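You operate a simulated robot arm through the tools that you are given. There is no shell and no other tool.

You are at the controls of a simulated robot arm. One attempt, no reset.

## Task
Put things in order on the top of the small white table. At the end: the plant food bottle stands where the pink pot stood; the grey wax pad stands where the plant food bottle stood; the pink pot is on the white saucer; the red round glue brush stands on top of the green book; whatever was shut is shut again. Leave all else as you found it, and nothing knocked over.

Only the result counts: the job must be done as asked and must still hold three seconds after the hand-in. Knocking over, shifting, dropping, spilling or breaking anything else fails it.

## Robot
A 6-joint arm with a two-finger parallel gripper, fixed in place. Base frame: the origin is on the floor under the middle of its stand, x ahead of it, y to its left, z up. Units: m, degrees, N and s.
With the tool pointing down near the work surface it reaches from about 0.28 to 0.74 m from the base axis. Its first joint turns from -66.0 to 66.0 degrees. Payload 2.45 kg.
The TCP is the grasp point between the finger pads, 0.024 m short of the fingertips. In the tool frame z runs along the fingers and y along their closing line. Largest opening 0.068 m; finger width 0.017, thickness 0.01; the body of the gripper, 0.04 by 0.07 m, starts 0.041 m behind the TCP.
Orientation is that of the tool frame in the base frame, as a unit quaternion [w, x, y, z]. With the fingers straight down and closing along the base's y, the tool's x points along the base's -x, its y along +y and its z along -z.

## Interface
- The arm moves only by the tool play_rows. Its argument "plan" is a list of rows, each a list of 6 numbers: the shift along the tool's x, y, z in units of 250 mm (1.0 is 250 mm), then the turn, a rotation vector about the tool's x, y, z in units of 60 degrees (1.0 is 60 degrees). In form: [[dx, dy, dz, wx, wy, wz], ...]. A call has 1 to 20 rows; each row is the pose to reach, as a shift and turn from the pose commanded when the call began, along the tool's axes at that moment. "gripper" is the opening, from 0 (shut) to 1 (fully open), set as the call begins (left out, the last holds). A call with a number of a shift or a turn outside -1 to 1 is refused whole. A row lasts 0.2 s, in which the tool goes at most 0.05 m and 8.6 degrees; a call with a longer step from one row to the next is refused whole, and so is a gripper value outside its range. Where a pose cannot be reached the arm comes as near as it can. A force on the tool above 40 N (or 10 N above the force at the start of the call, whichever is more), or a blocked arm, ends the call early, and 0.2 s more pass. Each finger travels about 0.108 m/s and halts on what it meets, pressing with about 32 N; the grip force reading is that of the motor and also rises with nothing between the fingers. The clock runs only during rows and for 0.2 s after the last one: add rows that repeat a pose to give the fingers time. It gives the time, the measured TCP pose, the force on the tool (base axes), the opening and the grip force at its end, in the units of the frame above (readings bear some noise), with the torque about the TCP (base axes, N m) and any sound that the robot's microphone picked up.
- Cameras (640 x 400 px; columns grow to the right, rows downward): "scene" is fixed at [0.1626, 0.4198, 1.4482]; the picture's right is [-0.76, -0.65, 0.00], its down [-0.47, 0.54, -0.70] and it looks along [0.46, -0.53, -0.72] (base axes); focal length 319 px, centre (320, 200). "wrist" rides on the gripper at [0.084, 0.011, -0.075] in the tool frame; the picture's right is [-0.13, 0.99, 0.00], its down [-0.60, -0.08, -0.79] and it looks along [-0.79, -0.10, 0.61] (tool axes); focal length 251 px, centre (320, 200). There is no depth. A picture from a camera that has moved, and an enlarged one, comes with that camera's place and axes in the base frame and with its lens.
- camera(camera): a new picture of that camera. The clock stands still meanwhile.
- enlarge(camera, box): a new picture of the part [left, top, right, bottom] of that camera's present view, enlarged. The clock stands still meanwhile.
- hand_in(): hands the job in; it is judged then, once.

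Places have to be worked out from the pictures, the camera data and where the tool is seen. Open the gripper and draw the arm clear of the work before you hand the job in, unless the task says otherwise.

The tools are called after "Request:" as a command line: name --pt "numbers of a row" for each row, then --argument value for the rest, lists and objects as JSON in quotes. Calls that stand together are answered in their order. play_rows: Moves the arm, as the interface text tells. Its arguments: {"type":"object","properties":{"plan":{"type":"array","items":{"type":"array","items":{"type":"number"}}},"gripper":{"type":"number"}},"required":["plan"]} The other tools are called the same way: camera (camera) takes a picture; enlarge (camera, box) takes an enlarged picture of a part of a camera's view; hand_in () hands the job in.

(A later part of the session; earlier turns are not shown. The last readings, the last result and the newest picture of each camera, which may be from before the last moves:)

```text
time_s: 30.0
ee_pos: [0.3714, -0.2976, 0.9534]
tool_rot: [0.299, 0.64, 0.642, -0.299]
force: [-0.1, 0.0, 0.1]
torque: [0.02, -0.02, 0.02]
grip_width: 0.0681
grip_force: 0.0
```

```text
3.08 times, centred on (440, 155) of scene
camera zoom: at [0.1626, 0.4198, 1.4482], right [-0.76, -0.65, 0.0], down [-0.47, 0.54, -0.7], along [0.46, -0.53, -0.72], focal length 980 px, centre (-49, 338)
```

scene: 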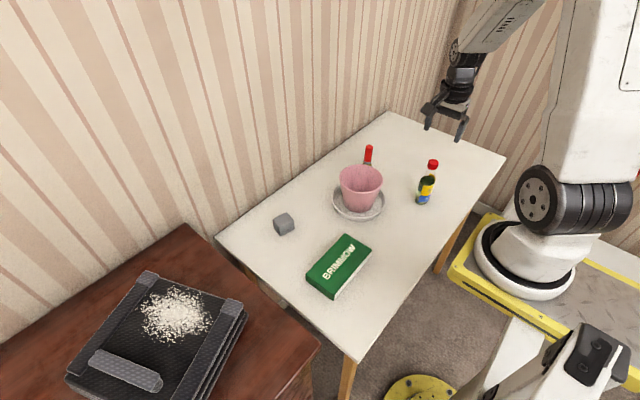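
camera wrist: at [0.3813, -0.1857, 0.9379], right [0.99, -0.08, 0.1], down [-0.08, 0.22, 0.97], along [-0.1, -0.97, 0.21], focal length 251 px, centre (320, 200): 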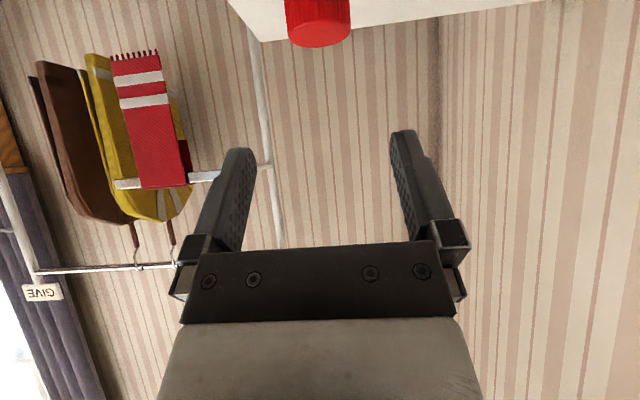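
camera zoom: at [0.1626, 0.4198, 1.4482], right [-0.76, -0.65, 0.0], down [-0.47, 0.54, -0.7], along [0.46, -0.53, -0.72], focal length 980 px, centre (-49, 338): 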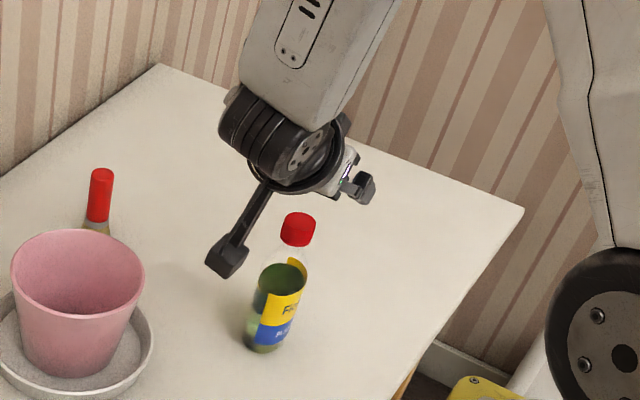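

The pose is reachable, and the cap is centred between the fingers within ~4 mm. I descend 8 cm vertically and look.

Request:
play_rows --pt "0.09 0.004 0.0755 0 0 0" --pt "0.17 0.008 0.1427 0 0 0" --pt "0.22 0.008 0.1847 0 0 0" --pt "0.245 0.008 0.2057 0 0 0" --pt "0.245 0.008 0.2057 0 0 0" --gripper 1

Request:
camera --camera "wrist"

Request:
enlarge --camera "scene" --box '[380, 130, 460, 215]'

```text
time_s: 31.2
ee_pos: [0.3891, -0.3063, 0.8863]
tool_rot: [0.296, 0.641, 0.641, -0.301]
force: [0.3, 0.7, 0.1]
torque: [-0.01, 0.03, 0.01]
grip_width: 0.0679
grip_force: 0.0
out of reach, approached as far as the arm can: row 2, 3, 4, 5
```

```text
taken
camera wrist: at [0.3997, -0.195, 0.8719], right [0.99, -0.08, 0.09], down [-0.07, 0.22, 0.97], along [-0.1, -0.97, 0.21], focal length 251 px, centre (320, 200)
```

wrist: 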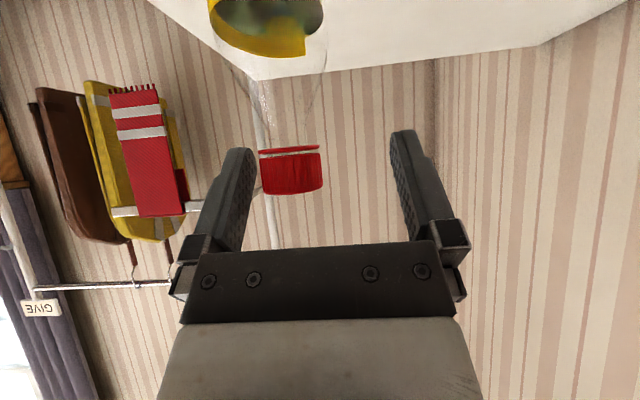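

```text
4.71 times, centred on (420, 172) of scene
camera zoom: at [0.1626, 0.4198, 1.4482], right [-0.76, -0.65, 0.0], down [-0.47, 0.54, -0.7], along [0.46, -0.53, -0.72], focal length 1500 px, centre (-151, 329)
```

zoom: 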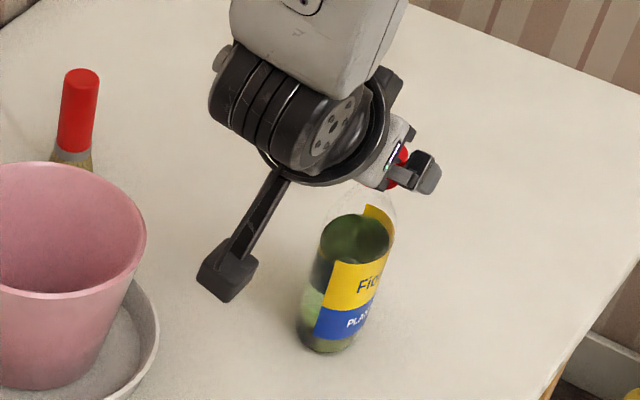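

The wrist runs into a joint limit as it gets lower, and the tool has drifted toward +x while the cap sits between the fingers with no contact force. I go straight back up, nudging to -x to re-centre.

Request:
play_rows --pt "-0.03 -0.012 -0.0252 0 0 0" --pt "-0.08 -0.032 -0.067 0 0 0" --pt "-0.16 -0.05 -0.134 0 0 0" --pt "-0.26 -0.07 -0.218 0 0 0" --pt "-0.36 -0.07 -0.302 0 0 0" --pt "-0.36 -0.07 -0.302 0 0 0" --gripper 1

Request:
enlarge --camera "scene" --box '[360, 90, 520, 220]'

```text
time_s: 32.6
ee_pos: [0.3727, -0.3058, 1.0067]
tool_rot: [0.299, 0.64, 0.641, -0.299]
force: [-0.3, 0.1, -0.4]
torque: [0.01, 0.03, 0.01]
grip_width: 0.0679
grip_force: 0.1
```

```text
3.08 times, centred on (440, 155) of scene
camera zoom: at [0.1626, 0.4198, 1.4482], right [-0.76, -0.65, 0.0], down [-0.47, 0.54, -0.7], along [0.46, -0.53, -0.72], focal length 980 px, centre (-49, 338)
```

zoom: 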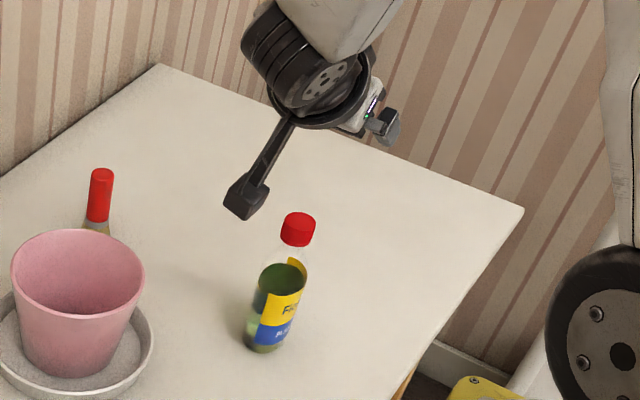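

The bottle is undisturbed. A slightly different heading (about -105°) would avoid the joint limit, but then the camera would sweep near the brush, so I'll move the brush to the book first. I untilt the tool now.

Request:
play_rows --pt "0 0 0 0 0.119 0" --pt "0 0 0 0 0.238 0" --pt "0 0 0 0 0.357 0" --pt "0 0 0 0 0.476 0" --pt "0 0 0 0 0.595 0" --pt "0 0 0 0 0.714 0" --pt "0 0 0 0 0.8333 0" --pt "0 0 0 0 0.8333 0" --gripper 1

```text
time_s: 34.4
ee_pos: [0.3714, -0.3065, 1.0068]
tool_rot: [0.001, 0.706, 0.708, 0.0]
force: [0.7, 1.4, 0.1]
torque: [0.0, 0.0, 0.02]
grip_width: 0.0681
grip_force: 0.1
```

Tool vertical at yaw -90°. I turn back 60° while moving toward the brush, staying high.

Request:
play_rows --pt "-0.007 0.0845 0 0 0 -0.125" --pt "-0.014 0.169 0 0 0 -0.25" --pt "-0.02 0.2535 0 0 0 -0.375" --pt "-0.027 0.338 0 0 0 -0.5" --pt "-0.034 0.4225 0 0 0 -0.625" --pt "-0.04 0.507 0 0 0 -0.75" --pt "-0.047 0.5915 0 0 0 -0.875" --pt "-0.054 0.676 0 0 0 -1.0" --pt "-0.054 0.676 0 0 0 -1.0" --gripper 1

Request:
camera --camera "wrist"

```text
time_s: 36.4
ee_pos: [0.5417, -0.3209, 1.0067]
tool_rot: [-0.001, 0.258, 0.966, 0.0]
force: [0.3, 0.2, -0.8]
torque: [0.01, 0.0, -0.02]
grip_width: 0.0679
grip_force: 0.0
```

```text
taken
camera wrist: at [0.474, -0.2699, 1.0828], right [0.61, 0.8, 0.0], down [0.48, -0.37, 0.79], along [0.63, -0.48, -0.61], focal length 251 px, centre (320, 200)
```

wrist: 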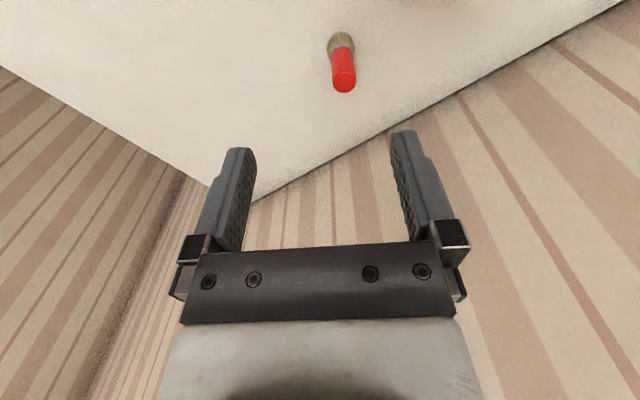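

The brush axis is at (0.591,-0.3285), its top at z≈0.83. I move directly above it with the fingers open.

Request:
play_rows --pt "-0.062 0.024 0.12 0 0 0" --pt "-0.124 0.048 0.25 0 0 0" --pt "-0.186 0.0722 0.36 0 0 0" --pt "-0.186 0.0722 0.427 0 0 0" --pt "-0.186 0.0722 0.427 0 0 0" --gripper 1

Request:
camera --camera "wrist"

Request:
enlarge --camera "scene" --box '[330, 80, 430, 180]'

```text
time_s: 37.6
ee_pos: [0.5899, -0.3288, 0.9005]
tool_rot: [0.0, 0.258, 0.966, 0.0]
force: [0.3, 0.1, 0.4]
torque: [-0.02, -0.02, 0.0]
grip_width: 0.0681
grip_force: 0.1
```

```text
taken
camera wrist: at [0.5223, -0.2763, 0.9763], right [0.61, 0.79, 0.0], down [0.48, -0.37, 0.79], along [0.63, -0.48, -0.61], focal length 251 px, centre (320, 200)
```

wrist: 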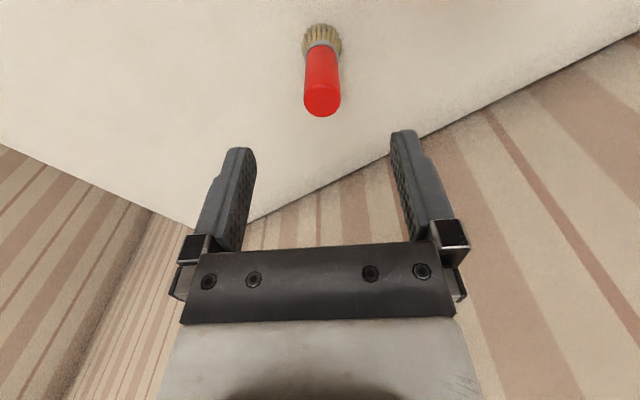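

```text
4.00 times, centred on (380, 130) of scene
camera zoom: at [0.1626, 0.4198, 1.4482], right [-0.76, -0.65, 0.0], down [-0.47, 0.54, -0.7], along [0.46, -0.53, -0.72], focal length 1274 px, centre (80, 480)
```

zoom: 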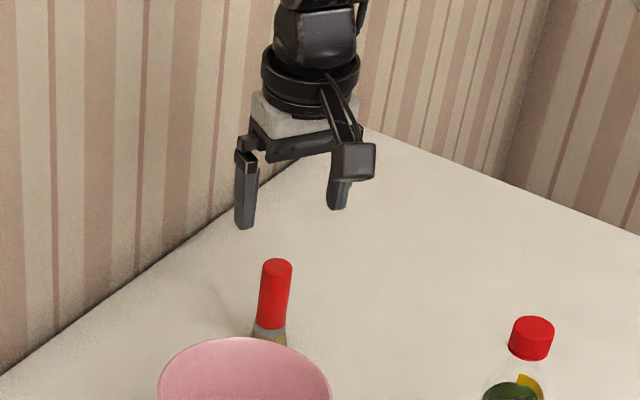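

The brush is centred between the fingers. I descend so the pads straddle the red handle, then close.

Request:
play_rows --pt "0 0 0.12 0 0 0" --pt "0 0 0.24 0 0 0" --pt "0 0 0.33 0 0 0" --pt "0 0 0.38 0 0 0" --pt "0 0 0.392 0 0 0" --pt "0 0 0.392 0 0 0" --gripper 1

Request:
camera --camera "wrist"

```text
time_s: 39.0
ee_pos: [0.59, -0.3289, 0.8022]
tool_rot: [0.001, 0.258, 0.966, 0.0]
force: [0.3, 0.3, 0.6]
torque: [0.01, -0.03, 0.02]
grip_width: 0.068
grip_force: 0.1
```

```text
taken
camera wrist: at [0.5222, -0.2766, 0.878], right [0.61, 0.79, 0.0], down [0.48, -0.37, 0.79], along [0.63, -0.48, -0.61], focal length 251 px, centre (320, 200)
```

wrist: 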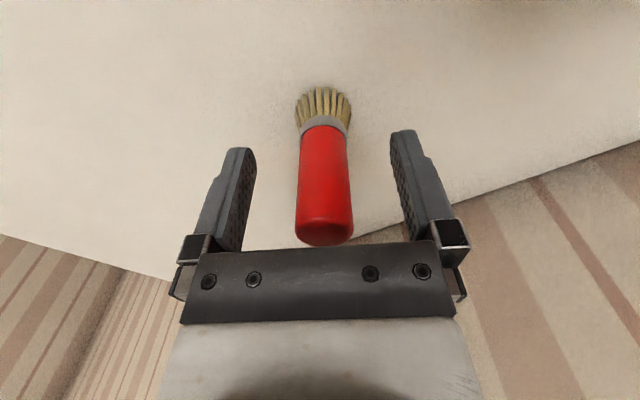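

The handle is centred between the pads, with the fingertips just above the ferrule. Closing.

Request:
play_rows --pt "0 0 0 0 0 0" --pt "0 0 0 0 0 0" --pt "0 0 0 0 0 0" --pt "0 0 0 0 0 0" --gripper 0

Request:
camera --camera "wrist"

```text
time_s: 40.0
ee_pos: [0.5891, -0.3267, 0.8021]
tool_rot: [0.0, 0.258, 0.966, 0.0]
force: [-1.1, 0.0, 0.3]
torque: [0.02, 0.01, -0.01]
grip_width: 0.0238
grip_force: 31.9
```

```text
taken
camera wrist: at [0.5221, -0.2765, 0.8781], right [0.61, 0.79, 0.0], down [0.48, -0.37, 0.79], along [0.63, -0.48, -0.61], focal length 251 px, centre (320, 200)
```

wrist: 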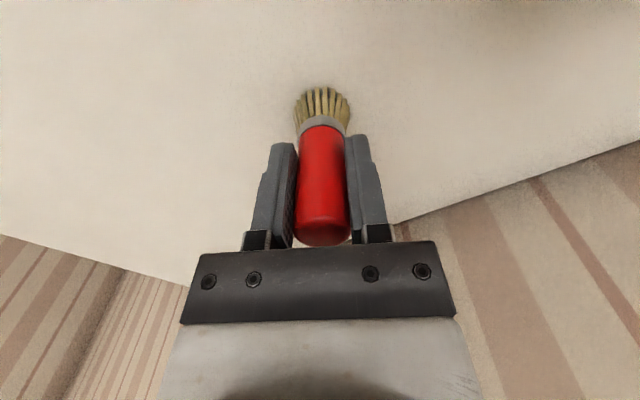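

Brush held (23.8 mm). I lift it straight up about 17 cm.

Request:
play_rows --pt "0 0 -0.06 0 0 0" --pt "0 0 -0.2 0 0 0" --pt "0 0 -0.36 0 0 0" --pt "0 0 -0.52 0 0 0" --pt "0 0 -0.68 0 0 0" --pt "0 0 -0.68 0 0 0" --gripper 0

Request:
camera --camera "wrist"

Request:
camera --camera "scene"

```text
time_s: 41.4
ee_pos: [0.5885, -0.3273, 0.9709]
tool_rot: [0.0, 0.26, 0.966, 0.0]
force: [-0.3, -0.1, -1.2]
torque: [0.02, 0.0, 0.0]
grip_width: 0.0237
grip_force: 32.4
```

```text
taken
camera wrist: at [0.5207, -0.2761, 1.0478], right [0.61, 0.79, 0.0], down [0.48, -0.37, 0.79], along [0.63, -0.48, -0.61], focal length 251 px, centre (320, 200)
```

wrist: 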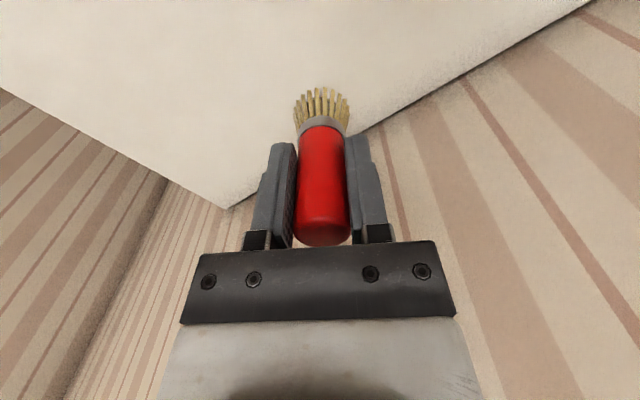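

```text
taken
```

scene: 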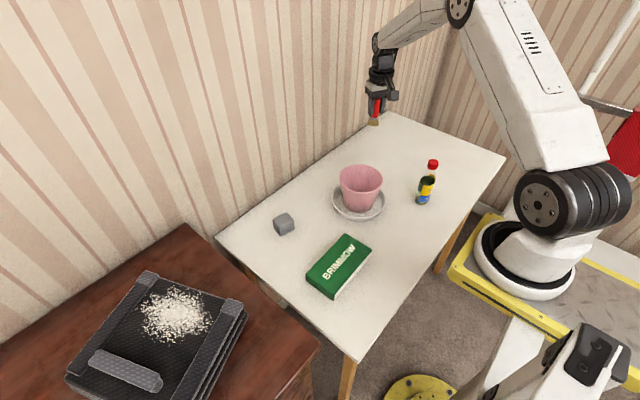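

The brush hangs straight, its tip at TCP−0.059, which is above the pot's rim. The book spans x 0.372–0.456 and y -0.032–0.129, so I carry the brush toward its middle in two legs.

Request:
play_rows --pt "0.113 0.0793 0 0 0 0" --pt "0.226 0.1586 0 0 0 0" --pt "0.339 0.2378 0 0 0 0" --pt "0.452 0.317 0 0 0 0" --pt "0.565 0.3964 0 0 0 0" --pt "0.678 0.4756 0 0 0 0" --pt "0.678 0.4756 0 0 0 0" --gripper 0

Request:
play_rows --pt "0.113 0.0793 0 0 0 -0.0833" --pt "0.226 0.1586 0 0 0 -0.1667" --pt "0.339 0.2378 0 0 0 -0.25" --pt "0.452 0.317 0 0 0 -0.3333" --pt "0.565 0.3964 0 0 0 -0.4167" --pt "0.678 0.4756 0 0 0 -0.5" --pt "0.678 0.4756 0 0 0 -0.5" --gripper 0

Request:
camera --camera "wrist"

Request:
camera --camera "scene"

```text
time_s: 43.0
ee_pos: [0.5036, -0.14, 0.9712]
tool_rot: [0.0, 0.258, 0.966, 0.0]
force: [-0.5, -0.1, -0.3]
torque: [0.01, -0.02, 0.02]
grip_width: 0.0234
grip_force: 31.5
```

```text
time_s: 44.6
ee_pos: [0.4154, 0.0474, 0.9695]
tool_rot: [0.0, -0.001, 1.0, -0.001]
force: [0.4, 0.7, -0.7]
torque: [0.02, 0.04, 0.0]
grip_width: 0.0237
grip_force: 32.1
```

```text
taken
camera wrist: at [0.3322, 0.0577, 1.0471], right [0.13, 0.99, 0.0], down [0.6, -0.08, 0.79], along [0.79, -0.1, -0.61], focal length 251 px, centre (320, 200)
```

wrist: 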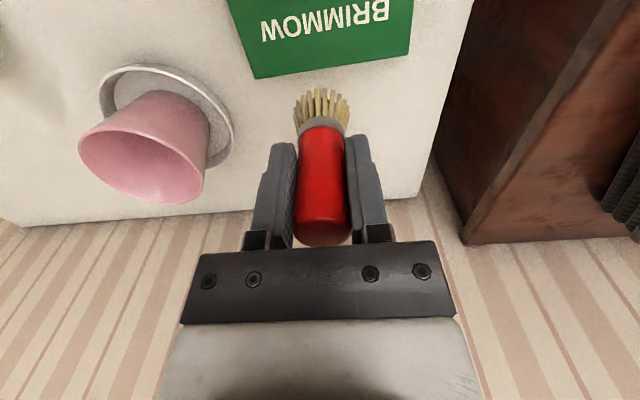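

```text
taken
```

scene: 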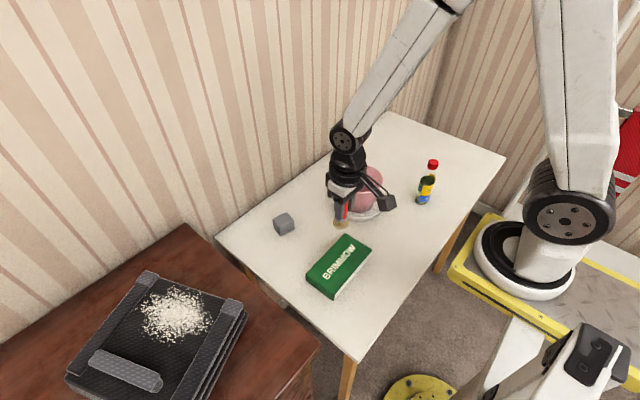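

The brush is over the centre of the book. I lower it to about 1.5 cm above the estimated cover.

Request:
play_rows --pt "0 0 0.16 0 0 0" --pt "0 0 0.31 0 0 0" --pt "0 0 0.42 0 0 0" --pt "0 0 0.48 0 0 0" --pt "0 0 0.5 0 0 0" --pt "0 0 0.5 0 0 0" --gripper 0

Request:
enlarge --camera "scene" --box '[290, 190, 390, 300]'

```text
time_s: 46.0
ee_pos: [0.4159, 0.0487, 0.8458]
tool_rot: [0.0, 0.0, 1.0, 0.0]
force: [0.4, -0.3, -2.2]
torque: [0.0, 0.02, -0.02]
grip_width: 0.0238
grip_force: 31.6
```

```text
3.64 times, centred on (340, 245) of scene
camera zoom: at [0.1626, 0.4198, 1.4482], right [-0.76, -0.65, 0.0], down [-0.47, 0.54, -0.7], along [0.46, -0.53, -0.72], focal length 1159 px, centre (247, 36)
```

zoom: 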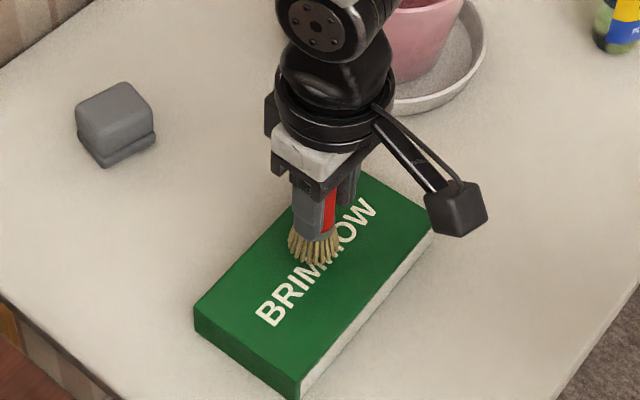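

The bristles are just above the cover, in the middle. I step down in small increments.

Request:
play_rows --pt "0 0 0.01 0 0 0" --pt "0 0 0.02 0 0 0" --pt "0 0 0.03 0 0 0" --pt "0 0 0.03 0 0 0" --gripper 0

```text
time_s: 47.0
ee_pos: [0.4141, 0.0484, 0.8388]
tool_rot: [0.001, 0.001, 1.0, 0.0]
force: [0.3, 0.0, -0.2]
torque: [0.01, 0.02, 0.0]
grip_width: 0.0236
grip_force: 32.0
```

No contact yet, so I go another 4 mm.

Request:
play_rows --pt "0 0 0.006 0 0 0" --pt "0 0 0.012 0 0 0" --pt "0 0 0.016 0 0 0" --pt "0 0 0.016 0 0 0" --gripper 0

Request:
enlarge --camera "scene" --box '[315, 215, 365, 265]'

```text
time_s: 48.0
ee_pos: [0.4146, 0.0473, 0.8347]
tool_rot: [0.0, 0.0, 1.0, -0.001]
force: [0.6, 0.9, -0.7]
torque: [0.03, 0.01, -0.02]
grip_width: 0.0237
grip_force: 32.4
```

```text
8.00 times, centred on (340, 240) of scene
camera zoom: at [0.1626, 0.4198, 1.4482], right [-0.76, -0.65, 0.0], down [-0.47, 0.54, -0.7], along [0.46, -0.53, -0.72], focal length 2549 px, centre (160, -120)
```

zoom: 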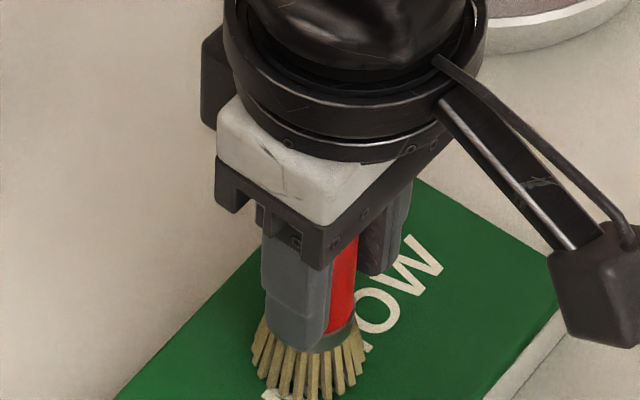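

Still no contact force. Down another 3 mm.

Request:
play_rows --pt "0 0 0.004 0 0 0" --pt "0 0 0.008 0 0 0" --pt "0 0 0.012 0 0 0" --pt "0 0 0.012 0 0 0" --gripper 0

Request:
enlarge --camera "scene" --box '[315, 225, 365, 275]'

```text
time_s: 49.0
ee_pos: [0.4155, 0.0479, 0.8333]
tool_rot: [0.001, 0.0, 1.0, 0.0]
force: [-3.6, 0.4, 12.0]
torque: [0.06, 0.05, 0.01]
grip_width: 0.0239
grip_force: 31.8
stopped in row 4: the force on the tool passed its limit at 40 N (the readings are from after the stop); the commanded pose is now the measured one
```

```text
8.00 times, centred on (340, 250) of scene
camera zoom: at [0.1624, 0.4198, 1.4482], right [-0.76, -0.65, 0.0], down [-0.47, 0.54, -0.7], along [0.46, -0.53, -0.72], focal length 2549 px, centre (160, -200)
```

zoom: 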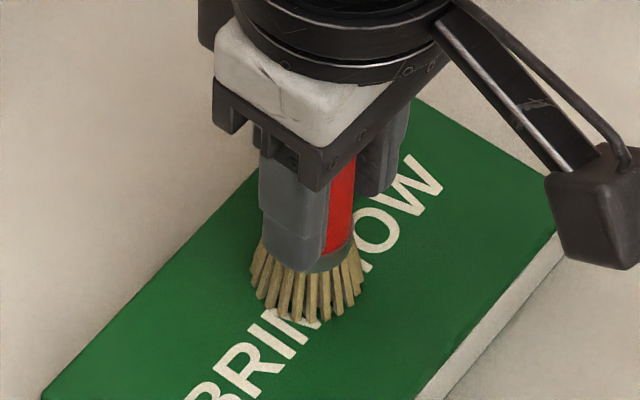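

The brush is firmly on the book (cover at z≈0.774). I ease up about 0.6 mm to remove the preload.

Request:
play_rows --pt "0 0 -0.0015 0 0 0" --pt "0 0 -0.0025 0 0 0" --pt "0 0 -0.0025 0 0 0" --gripper 0

```text
time_s: 49.8
ee_pos: [0.4159, 0.0468, 0.8344]
tool_rot: [0.0, 0.0, 1.0, 0.0]
force: [-2.0, -1.0, 2.6]
torque: [-0.07, -0.03, 0.02]
grip_width: 0.024
grip_force: 31.7
```

The contact load is down to about 2–3 N. I open the fingers.

Request:
play_rows --pt "0 0 0 0 0 0" --pt "0 0 0 0 0 0" --pt "0 0 0 0 0 0" --gripper 0.85

Request:
camera --camera "wrist"

Request:
enlarge --camera "scene" --box '[290, 190, 390, 300]'

```text
time_s: 50.6
ee_pos: [0.4151, 0.0477, 0.8343]
tool_rot: [0.0, 0.0, 1.0, 0.0]
force: [0.0, -0.6, -0.1]
torque: [-0.03, -0.01, -0.01]
grip_width: 0.0578
grip_force: 0.0
```

```text
taken
camera wrist: at [0.3317, 0.0585, 0.9095], right [0.13, 0.99, 0.0], down [0.6, -0.08, 0.79], along [0.79, -0.1, -0.61], focal length 251 px, centre (320, 200)
```

wrist: 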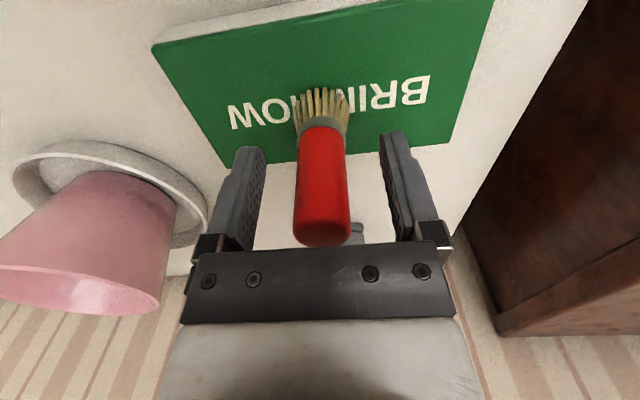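

```text
3.64 times, centred on (340, 245) of scene
camera zoom: at [0.1626, 0.4198, 1.4482], right [-0.76, -0.65, 0.0], down [-0.47, 0.54, -0.7], along [0.46, -0.53, -0.72], focal length 1159 px, centre (247, 36)
```

zoom: 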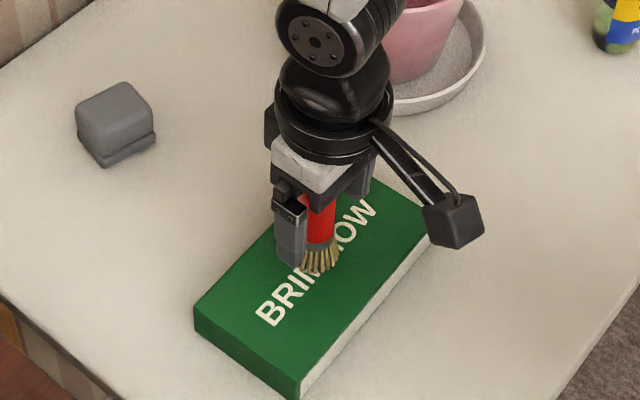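

The brush stands on the book. I retreat straight up.

Request:
play_rows --pt "0 0 -0.05 0 0 0" --pt "0 0 -0.15 0 0 0" --pt "0 0 -0.3 0 0 0" --pt "0 0 -0.48 0 0 0" --pt "0 0 -0.66 0 0 0" --pt "0 0 -0.68 0 0 0" --gripper 0.85

Request:
camera --camera "scene"

Request:
enlarge --camera "scene" --box '[290, 180, 410, 300]'

```text
time_s: 52.0
ee_pos: [0.4144, 0.0496, 1.0034]
tool_rot: [0.0, 0.0, 1.0, 0.0]
force: [-0.9, 0.6, 0.3]
torque: [-0.01, -0.01, 0.01]
grip_width: 0.0579
grip_force: 0.0
```

```text
taken
```

scene: 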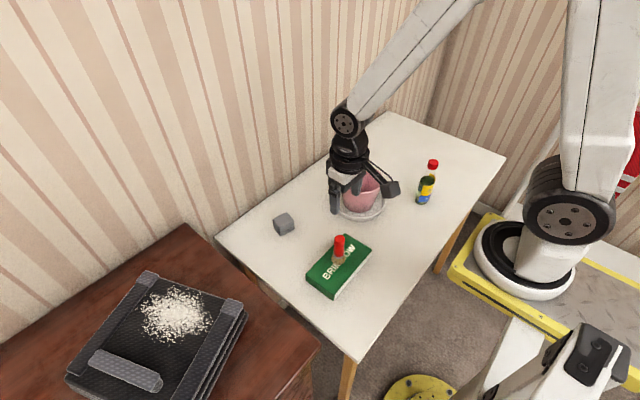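

```text
3.33 times, centred on (350, 240) of scene
camera zoom: at [0.1626, 0.4198, 1.4482], right [-0.76, -0.65, 0.0], down [-0.47, 0.54, -0.7], along [0.46, -0.53, -0.72], focal length 1062 px, centre (220, 67)
```

zoom: 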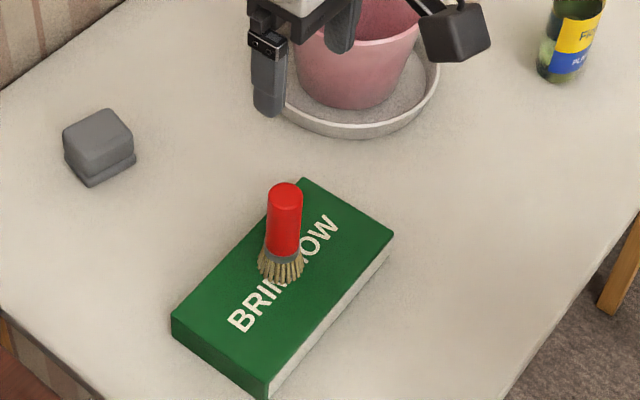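

The brush stands upright on the book. Back to the bottle with the new heading: I fly back high and yaw in steps.

Request:
play_rows --pt "0.006 -0.08 -0.01 0 0 0.125" --pt "0.012 -0.16 -0.02 0 0 0.25" --pt "0.018 -0.24 -0.03 0 0 0.375" --pt "0.024 -0.32 -0.04 0 0 0.5" --pt "0.03 -0.4 -0.05 0 0 0.625" --pt "0.036 -0.48 -0.06 0 0 0.75" --pt "0.042 -0.56 -0.068 0 0 0.875" --pt "0.048 -0.64 -0.068 0 0 1.0" --pt "0.048 -0.64 -0.068 0 0 1.0" --gripper 1

```text
time_s: 54.0
ee_pos: [0.4035, -0.1107, 1.0212]
tool_rot: [0.001, 0.501, 0.865, 0.002]
force: [-0.8, 0.3, 0.4]
torque: [0.0, -0.04, -0.03]
grip_width: 0.0678
grip_force: 0.0
```

Continuing: yaw to -105° and move above the bottle.

Request:
play_rows --pt "-0.0976 -0.0795 0 0 0 0.125" --pt "-0.1952 -0.159 0 0 0 0.25" --pt "-0.2928 -0.2384 0 0 0 0.375" --pt "-0.3905 -0.3179 0 0 0 0.5" --pt "-0.4881 -0.3973 0 0 0 0.625" --pt "-0.5857 -0.4768 0 0 0 0.75" --pt "-0.5857 -0.4768 0 0 0 0.75" --gripper 1

Request:
camera --camera "wrist"

```text
time_s: 55.6
ee_pos: [0.3741, -0.2982, 1.0197]
tool_rot: [0.001, 0.794, 0.608, 0.001]
force: [-0.2, 0.1, -1.2]
torque: [-0.03, -0.02, -0.03]
grip_width: 0.068
grip_force: 0.1
```

```text
taken
camera wrist: at [0.4054, -0.2199, 1.0955], right [0.92, -0.38, 0.0], down [-0.23, -0.56, 0.79], along [-0.3, -0.73, -0.61], focal length 251 px, centre (320, 200)
```

wrist: 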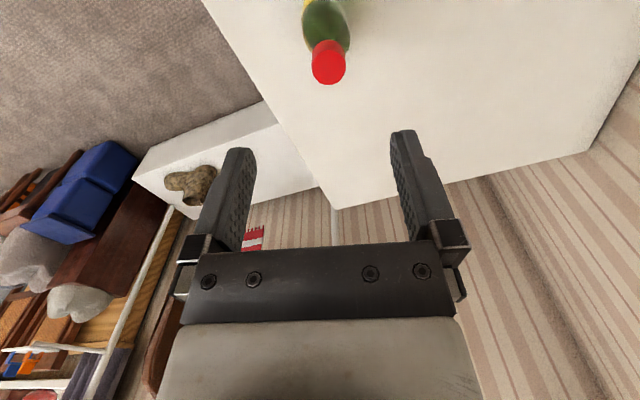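

The bottle cap reads at about (0.374,-0.3055). I pitch 50° and come down to just above the cap at this heading.

Request:
play_rows --pt "0 0 0 0 -0.119 0" --pt "0 0 0 0 -0.238 0" --pt "0 0 0.04 0 -0.357 0" --pt "0 0 0.1 0 -0.476 0" --pt "0 0 0.16 0 -0.595 0" --pt "0 0 0.22 0 -0.714 0" --pt "0 0 0.27 0 -0.8333 0" --pt "0 0 0.27 0 -0.8333 0" --gripper 1

Request:
camera --camera "wrist"

Request:
enlarge --camera "scene" --box '[360, 90, 520, 220]'

```text
time_s: 57.4
ee_pos: [0.3745, -0.2986, 0.9543]
tool_rot: [0.259, 0.719, 0.551, -0.335]
force: [-0.3, 0.2, 0.1]
torque: [-0.02, 0.02, 0.01]
grip_width: 0.0678
grip_force: 0.1
```

```text
taken
camera wrist: at [0.4132, -0.1948, 0.9383], right [0.94, -0.34, 0.1], down [-0.02, 0.23, 0.97], along [-0.35, -0.91, 0.21], focal length 251 px, centre (320, 200)
```

wrist: 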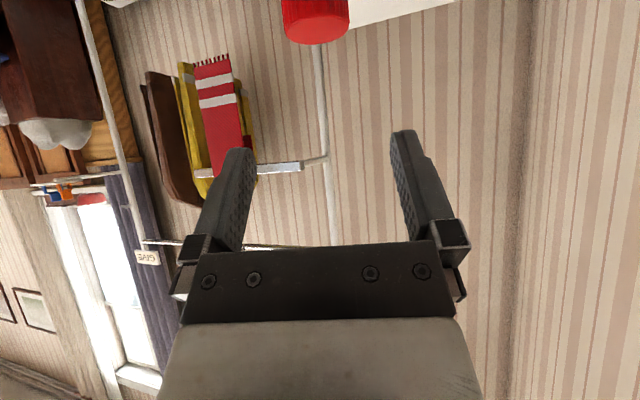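

```text
3.08 times, centred on (440, 155) of scene
camera zoom: at [0.1626, 0.4198, 1.4482], right [-0.76, -0.65, 0.0], down [-0.47, 0.54, -0.7], along [0.46, -0.53, -0.72], focal length 980 px, centre (-49, 338)
```

zoom: 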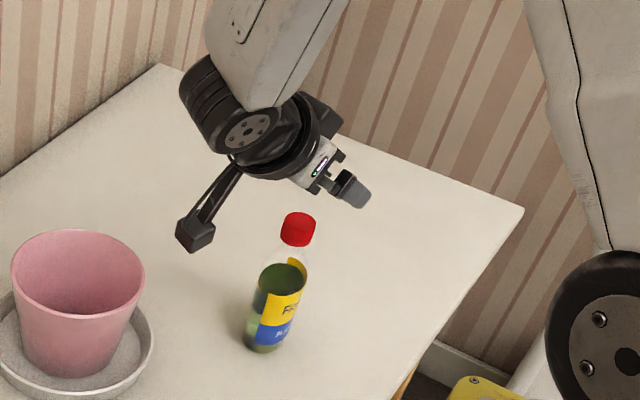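

No reach warning this time. I shift 2.5 mm to centre and descend 7 cm vertically around the cap, then check.

Request:
play_rows --pt "0.04 0.01 0.0336 0 0 0" --pt "0.1 0.01 0.084 0 0 0" --pt "0.17 0.01 0.1427 0 0 0" --pt "0.215 0.01 0.1805 0 0 0" --pt "0.215 0.01 0.1805 0 0 0" --gripper 1

Request:
camera --camera "wrist"

Request:
enlarge --camera "scene" --box '[380, 120, 480, 220]'

```text
time_s: 58.6
ee_pos: [0.3776, -0.2992, 0.8843]
tool_rot: [0.257, 0.719, 0.552, -0.335]
force: [-0.2, 0.5, 0.3]
torque: [-0.01, 0.02, -0.01]
grip_width: 0.0682
grip_force: 0.2
```

```text
taken
camera wrist: at [0.4151, -0.1943, 0.8682], right [0.94, -0.34, 0.1], down [-0.02, 0.23, 0.97], along [-0.35, -0.91, 0.21], focal length 251 px, centre (320, 200)
```

wrist: 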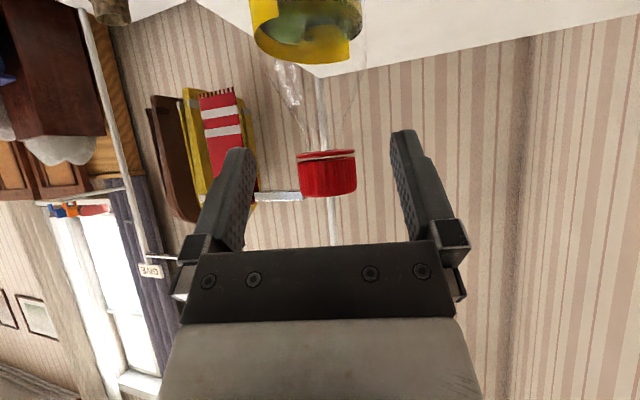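

```text
4.00 times, centred on (430, 170) of scene
camera zoom: at [0.1626, 0.4198, 1.4482], right [-0.76, -0.65, 0.0], down [-0.47, 0.54, -0.7], along [0.46, -0.53, -0.72], focal length 1274 px, centre (-120, 320)
```

zoom: 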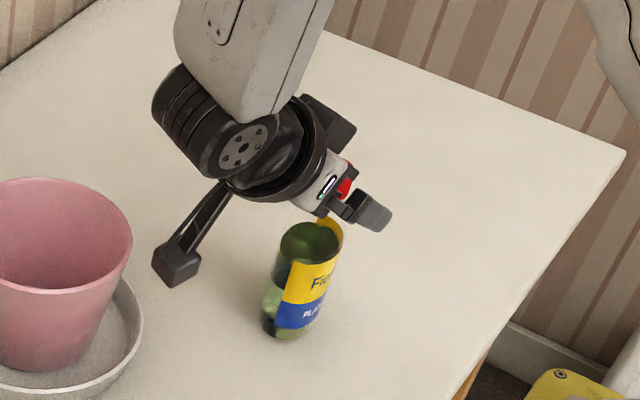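

The pose is reachable and the cap is well centred, about 8 mm ahead of the TCP as planned. I go down the last 5.5 cm to the upper body.

Request:
play_rows --pt "0.03 0.005 0.0252 0 0 0" --pt "0.08 0.01 0.0672 0 0 0" --pt "0.13 0.01 0.1091 0 0 0" --pt "0.16 0.01 0.1343 0 0 0" --pt "0.1716 0.01 0.144 0 0 0" --pt "0.1716 0.01 0.144 0 0 0" --gripper 1

Request:
camera --camera "wrist"

Request:
enlarge --camera "scene" --box '[380, 130, 460, 220]'

```text
time_s: 60.0
ee_pos: [0.3864, -0.3027, 0.8294]
tool_rot: [0.256, 0.719, 0.553, -0.336]
force: [0.2, 0.1, 0.5]
torque: [0.0, 0.0, 0.01]
grip_width: 0.068
grip_force: 0.0
out of reach, approached as far as the arm can: row 4, 5, 6
```

```text
taken
camera wrist: at [0.425, -0.1985, 0.8143], right [0.94, -0.34, 0.1], down [-0.02, 0.23, 0.97], along [-0.35, -0.91, 0.21], focal length 251 px, centre (320, 200)
```

wrist: 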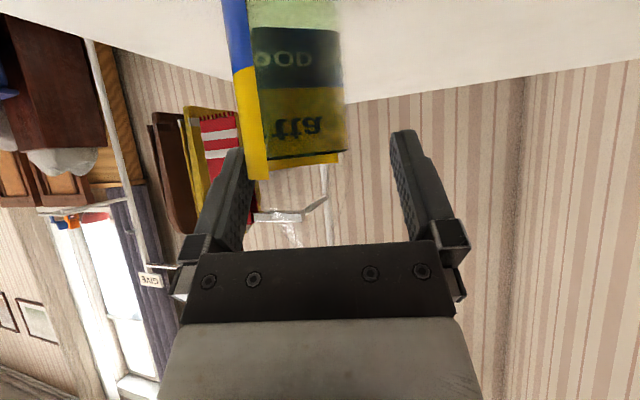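

```text
4.44 times, centred on (420, 175) of scene
camera zoom: at [0.1626, 0.4198, 1.4482], right [-0.76, -0.65, 0.0], down [-0.47, 0.54, -0.7], along [0.46, -0.53, -0.72], focal length 1416 px, centre (-124, 311)
```

zoom: 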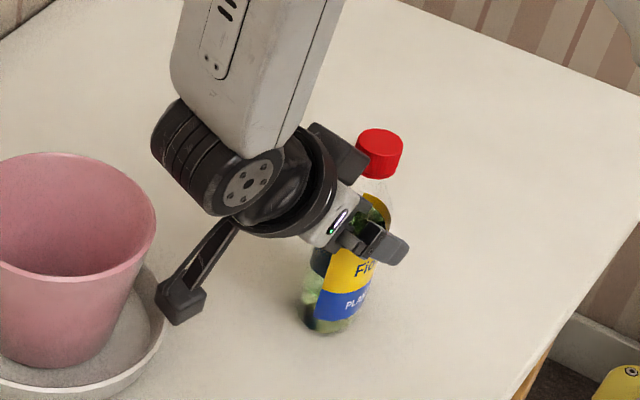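

The arm is right at its limit again and drifted ~7 mm along the closing line, though nothing is touching. I turn 5° further about the vertical, rise 3 mm and shift back so the bottle is centred.

Request:
play_rows --pt "-0.0092 -0.006 -0.0077 0.0213 0 0.0179" --pt "-0.0092 -0.016 -0.0077 0.0425 0 0.0357" --pt "-0.0092 -0.026 -0.0077 0.0638 0 0.0536" --pt "-0.0092 -0.026 -0.0077 0.0638 0 0.0536" --gripper 1

Request:
camera --camera "wrist"

```text
time_s: 61.0
ee_pos: [0.38, -0.3006, 0.8325]
tool_rot: [0.243, 0.743, 0.52, -0.345]
force: [0.7, 0.2, 0.4]
torque: [0.02, 0.01, -0.01]
grip_width: 0.0679
grip_force: 0.0
```

```text
taken
camera wrist: at [0.4278, -0.2002, 0.8176], right [0.9, -0.42, 0.1], down [0.0, 0.23, 0.97], along [-0.43, -0.88, 0.21], focal length 251 px, centre (320, 200)
```

wrist: 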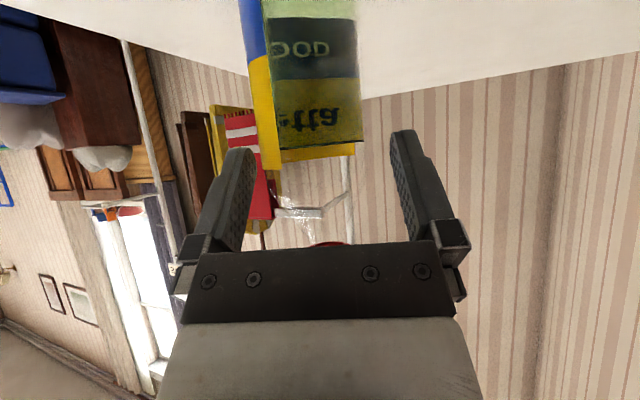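

Centred and within reach now. The label's top edge, where the shoulder starts, is around z≈0.824, so I want the pads a bit lower and try another 8 mm down.

Request:
play_rows --pt "0.0123 0 0.0103 0 0 0" --pt "0.0245 0 0.0206 0 0 0" --pt "0.0245 0 0.0206 0 0 0" --gripper 1

Request:
camera --camera "wrist"

Request:
enlarge --camera "scene" --box '[370, 130, 460, 220]'

```text
time_s: 61.8
ee_pos: [0.3782, -0.3001, 0.8256]
tool_rot: [0.243, 0.742, 0.519, -0.346]
force: [0.2, -1.1, -0.1]
torque: [-0.01, 0.01, 0.0]
grip_width: 0.0678
grip_force: 0.0
```

```text
taken
camera wrist: at [0.4276, -0.1995, 0.8096], right [0.9, -0.42, 0.1], down [0.0, 0.23, 0.97], along [-0.43, -0.88, 0.21], focal length 251 px, centre (320, 200)
```

wrist: 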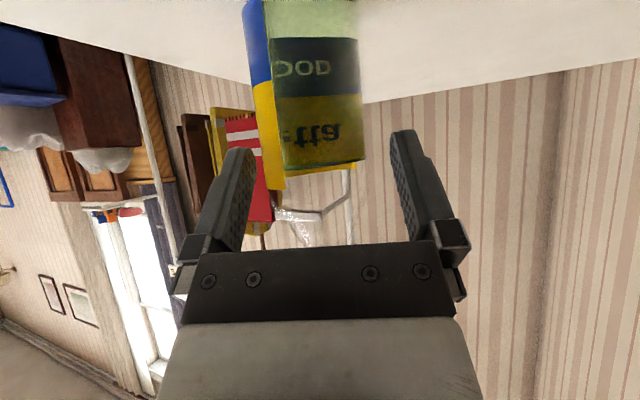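

```text
4.44 times, centred on (415, 175) of scene
camera zoom: at [0.1626, 0.4198, 1.4482], right [-0.76, -0.65, 0.0], down [-0.47, 0.54, -0.7], along [0.46, -0.53, -0.72], focal length 1416 px, centre (-102, 311)
```

zoom: 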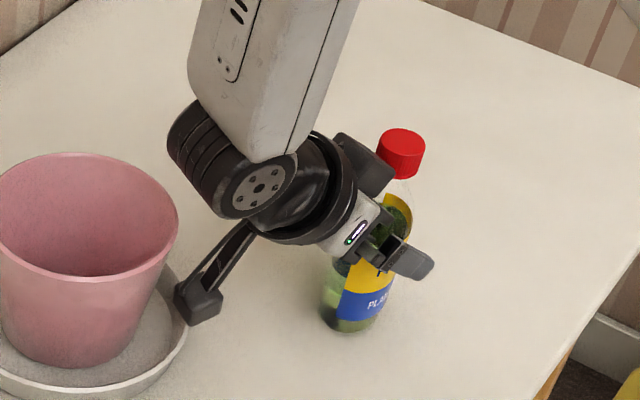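

No reach warning, and the bottle is centred with the pads on the upper label. I close to just wider than the body first and check.

Request:
play_rows --pt "0 0 0 0 0 0" --pt "0 0 0 0 0 0" --gripper 0.76

Request:
camera --camera "wrist"

```text
time_s: 62.4
ee_pos: [0.3775, -0.3009, 0.8251]
tool_rot: [0.243, 0.743, 0.52, -0.346]
force: [0.0, -0.1, 0.0]
torque: [0.0, -0.01, -0.01]
grip_width: 0.0516
grip_force: 0.1
```

```text
taken
camera wrist: at [0.4276, -0.1995, 0.8097], right [0.9, -0.42, 0.1], down [0.0, 0.23, 0.97], along [-0.43, -0.88, 0.21], focal length 251 px, centre (320, 200)
```

wrist: 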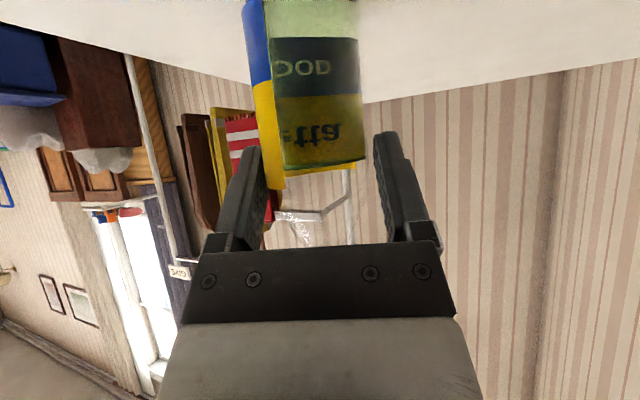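

The bottle sits slightly nearer the left finger. I shift 1.5 mm that way and close.

Request:
play_rows --pt "0 -0.006 0 0 0 0" --pt "0 -0.006 0 0 0 0" --gripper 0.76

Request:
play_rows --pt "0 0 0 0 0 0" --pt "0 0 0 0 0 0" --pt "0 0 0 0 0 0" --pt "0 0 0 0 0 0" --gripper 0

Request:
camera --camera "wrist"

Request:
enlarge --camera "scene" --box '[370, 130, 460, 220]'

```text
time_s: 63.0
ee_pos: [0.3771, -0.3002, 0.8245]
tool_rot: [0.243, 0.742, 0.52, -0.346]
force: [-0.1, 1.0, 0.0]
torque: [-0.01, -0.02, 0.03]
grip_width: 0.0516
grip_force: 0.0
```

```text
time_s: 64.0
ee_pos: [0.3789, -0.3009, 0.8247]
tool_rot: [0.243, 0.742, 0.52, -0.347]
force: [1.1, -1.0, 1.5]
torque: [-0.06, -0.02, 0.04]
grip_width: 0.0464
grip_force: 31.8
```

```text
taken
camera wrist: at [0.4265, -0.1993, 0.8099], right [0.9, -0.42, 0.1], down [0.0, 0.23, 0.97], along [-0.43, -0.88, 0.21], focal length 251 px, centre (320, 200)
```

wrist: 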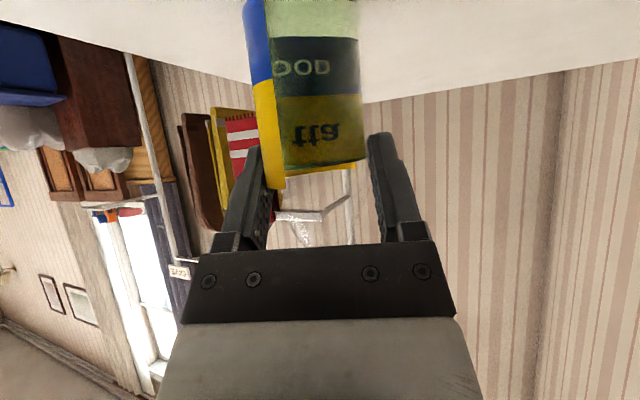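

```text
4.44 times, centred on (415, 175) of scene
camera zoom: at [0.1626, 0.4198, 1.4482], right [-0.76, -0.65, 0.0], down [-0.47, 0.54, -0.7], along [0.46, -0.53, -0.72], focal length 1416 px, centre (-102, 311)
```

zoom: 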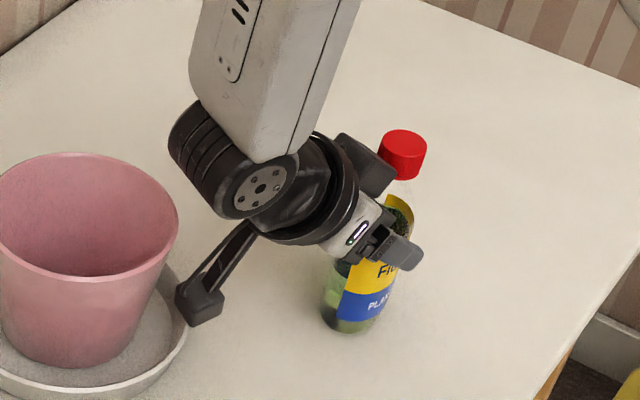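

Gripped at 46 mm; the bottle did not move. I lift it slowly straight up.

Request:
play_rows --pt "-0.015 0 -0.0126 0 0 0" --pt "-0.04 0 -0.0336 0 0 0" --pt "-0.08 0 -0.0672 0 0 0" --pt "-0.13 0 -0.1091 0 0 0" --pt "-0.184 0 -0.1545 0 0 0" --pt "-0.184 0 -0.1545 0 0 0" --gripper 0

Request:
camera --camera "wrist"

Request:
enlarge --camera "scene" --box '[360, 110, 480, 220]'

```text
time_s: 65.4
ee_pos: [0.3782, -0.3, 0.8849]
tool_rot: [0.243, 0.742, 0.52, -0.346]
force: [-0.1, 0.2, -1.7]
torque: [0.01, -0.04, -0.02]
grip_width: 0.0464
grip_force: 31.4
```

```text
taken
camera wrist: at [0.4265, -0.1999, 0.8708], right [0.9, -0.42, 0.1], down [0.0, 0.23, 0.97], along [-0.43, -0.88, 0.21], focal length 251 px, centre (320, 200)
```

wrist: 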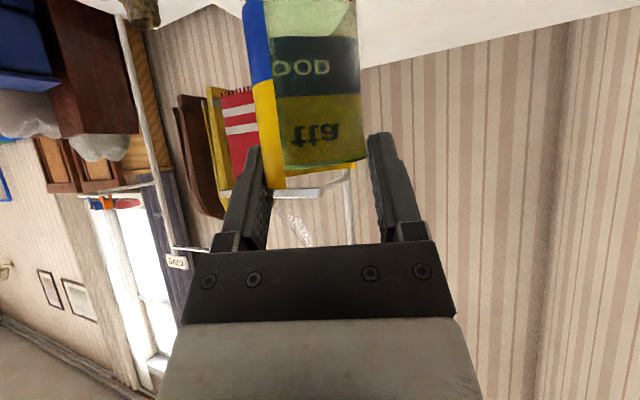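

```text
3.64 times, centred on (420, 165) of scene
camera zoom: at [0.1626, 0.4198, 1.4482], right [-0.76, -0.65, 0.0], down [-0.47, 0.54, -0.7], along [0.46, -0.53, -0.72], focal length 1159 px, centre (-44, 327)
```

zoom: 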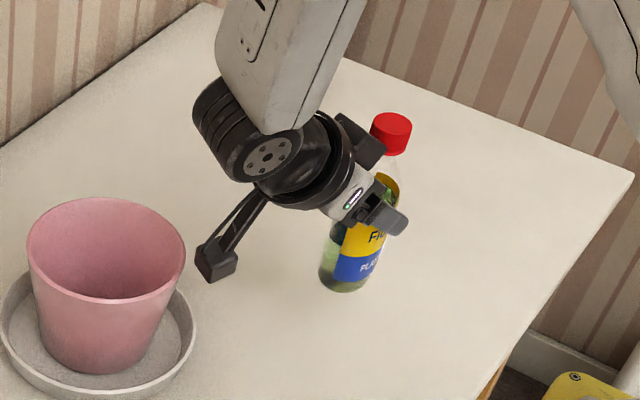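

The bottle is upright and steady. To keep the camera well clear of the pot I lift 5 cm more, then carry the bottle to the pot's old place at (0.513,-0.447).

Request:
play_rows --pt "-0.076 0 -0.0643 0 0 0" --pt "-0.153 0 -0.1286 0 0 0" --pt "-0.189 0.118 -0.0855 0 0 0" --pt "-0.225 0.236 -0.0424 0 0 0" --pt "-0.261 0.354 0.0007 0 0 0" --pt "-0.298 0.472 0.0438 0 0 0" --pt "-0.334 0.59 0.0869 0 0 0" --pt "-0.37 0.708 0.13 0 0 0" --pt "-0.37 0.708 0.13 0 0 0" --gripper 0

Request:
camera --camera "wrist"

Request:
camera --camera "scene"

```text
time_s: 67.4
ee_pos: [0.5179, -0.4397, 0.9347]
tool_rot: [0.244, 0.742, 0.52, -0.346]
force: [0.1, -1.1, -2.4]
torque: [0.02, -0.03, -0.01]
grip_width: 0.0458
grip_force: 31.5
```

```text
taken
camera wrist: at [0.5651, -0.3391, 0.9202], right [0.9, -0.42, 0.1], down [0.0, 0.23, 0.97], along [-0.43, -0.88, 0.21], focal length 251 px, centre (320, 200)
```

wrist: 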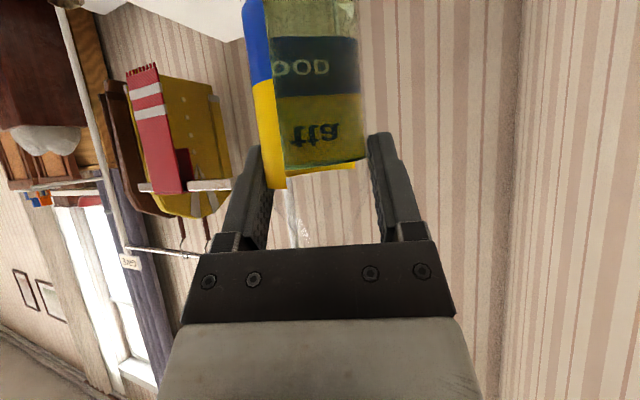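

```text
taken
```

scene: 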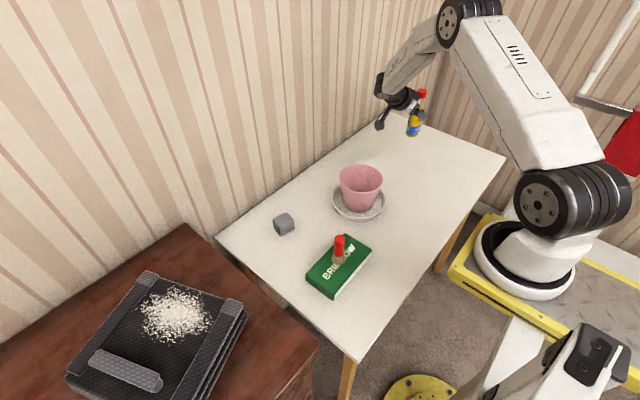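

At the target. I lower to about 7 mm above the table height recorded at pick-up (TCP 0.8247).

Request:
play_rows --pt "0.1 0 0.084 0 0 0" --pt "0.19 0 0.1595 0 0 0" --pt "0.26 0 0.2183 0 0 0" --pt "0.295 0 0.2477 0 0 0" --pt "0.3147 0 0.2641 0 0 0" --pt "0.3147 0 0.2641 0 0 0" --gripper 0

Request:
enlarge --camera "scene" --box '[350, 90, 450, 190]'

```text
time_s: 68.8
ee_pos: [0.514, -0.4417, 0.8328]
tool_rot: [0.243, 0.742, 0.52, -0.346]
force: [-0.6, 0.2, -2.8]
torque: [0.04, -0.03, 0.0]
grip_width: 0.0459
grip_force: 32.1
```

```text
4.00 times, centred on (400, 140) of scene
camera zoom: at [0.1626, 0.4198, 1.4482], right [-0.76, -0.65, 0.0], down [-0.47, 0.54, -0.7], along [0.46, -0.53, -0.72], focal length 1274 px, centre (0, 440)
```

zoom: 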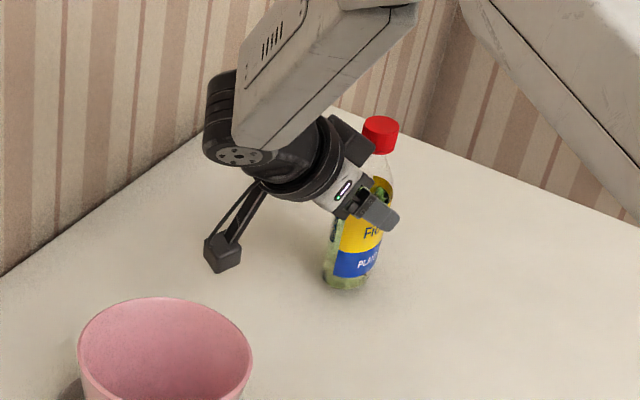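

The bottle base is about 8 mm above the table at roughly (0.511,-0.449). I step down 6 mm.

Request:
play_rows --pt "0.0061 0 0.0051 0 0 0" --pt "0.0123 0 0.0103 0 0 0" --pt "0.0184 0 0.0154 0 0 0" --pt "0.0184 0 0.0154 0 0 0" --gripper 0

```text
time_s: 69.8
ee_pos: [0.5167, -0.4409, 0.827]
tool_rot: [0.243, 0.743, 0.52, -0.345]
force: [0.2, -0.5, -1.5]
torque: [0.04, -0.01, 0.01]
grip_width: 0.0461
grip_force: 31.8
```

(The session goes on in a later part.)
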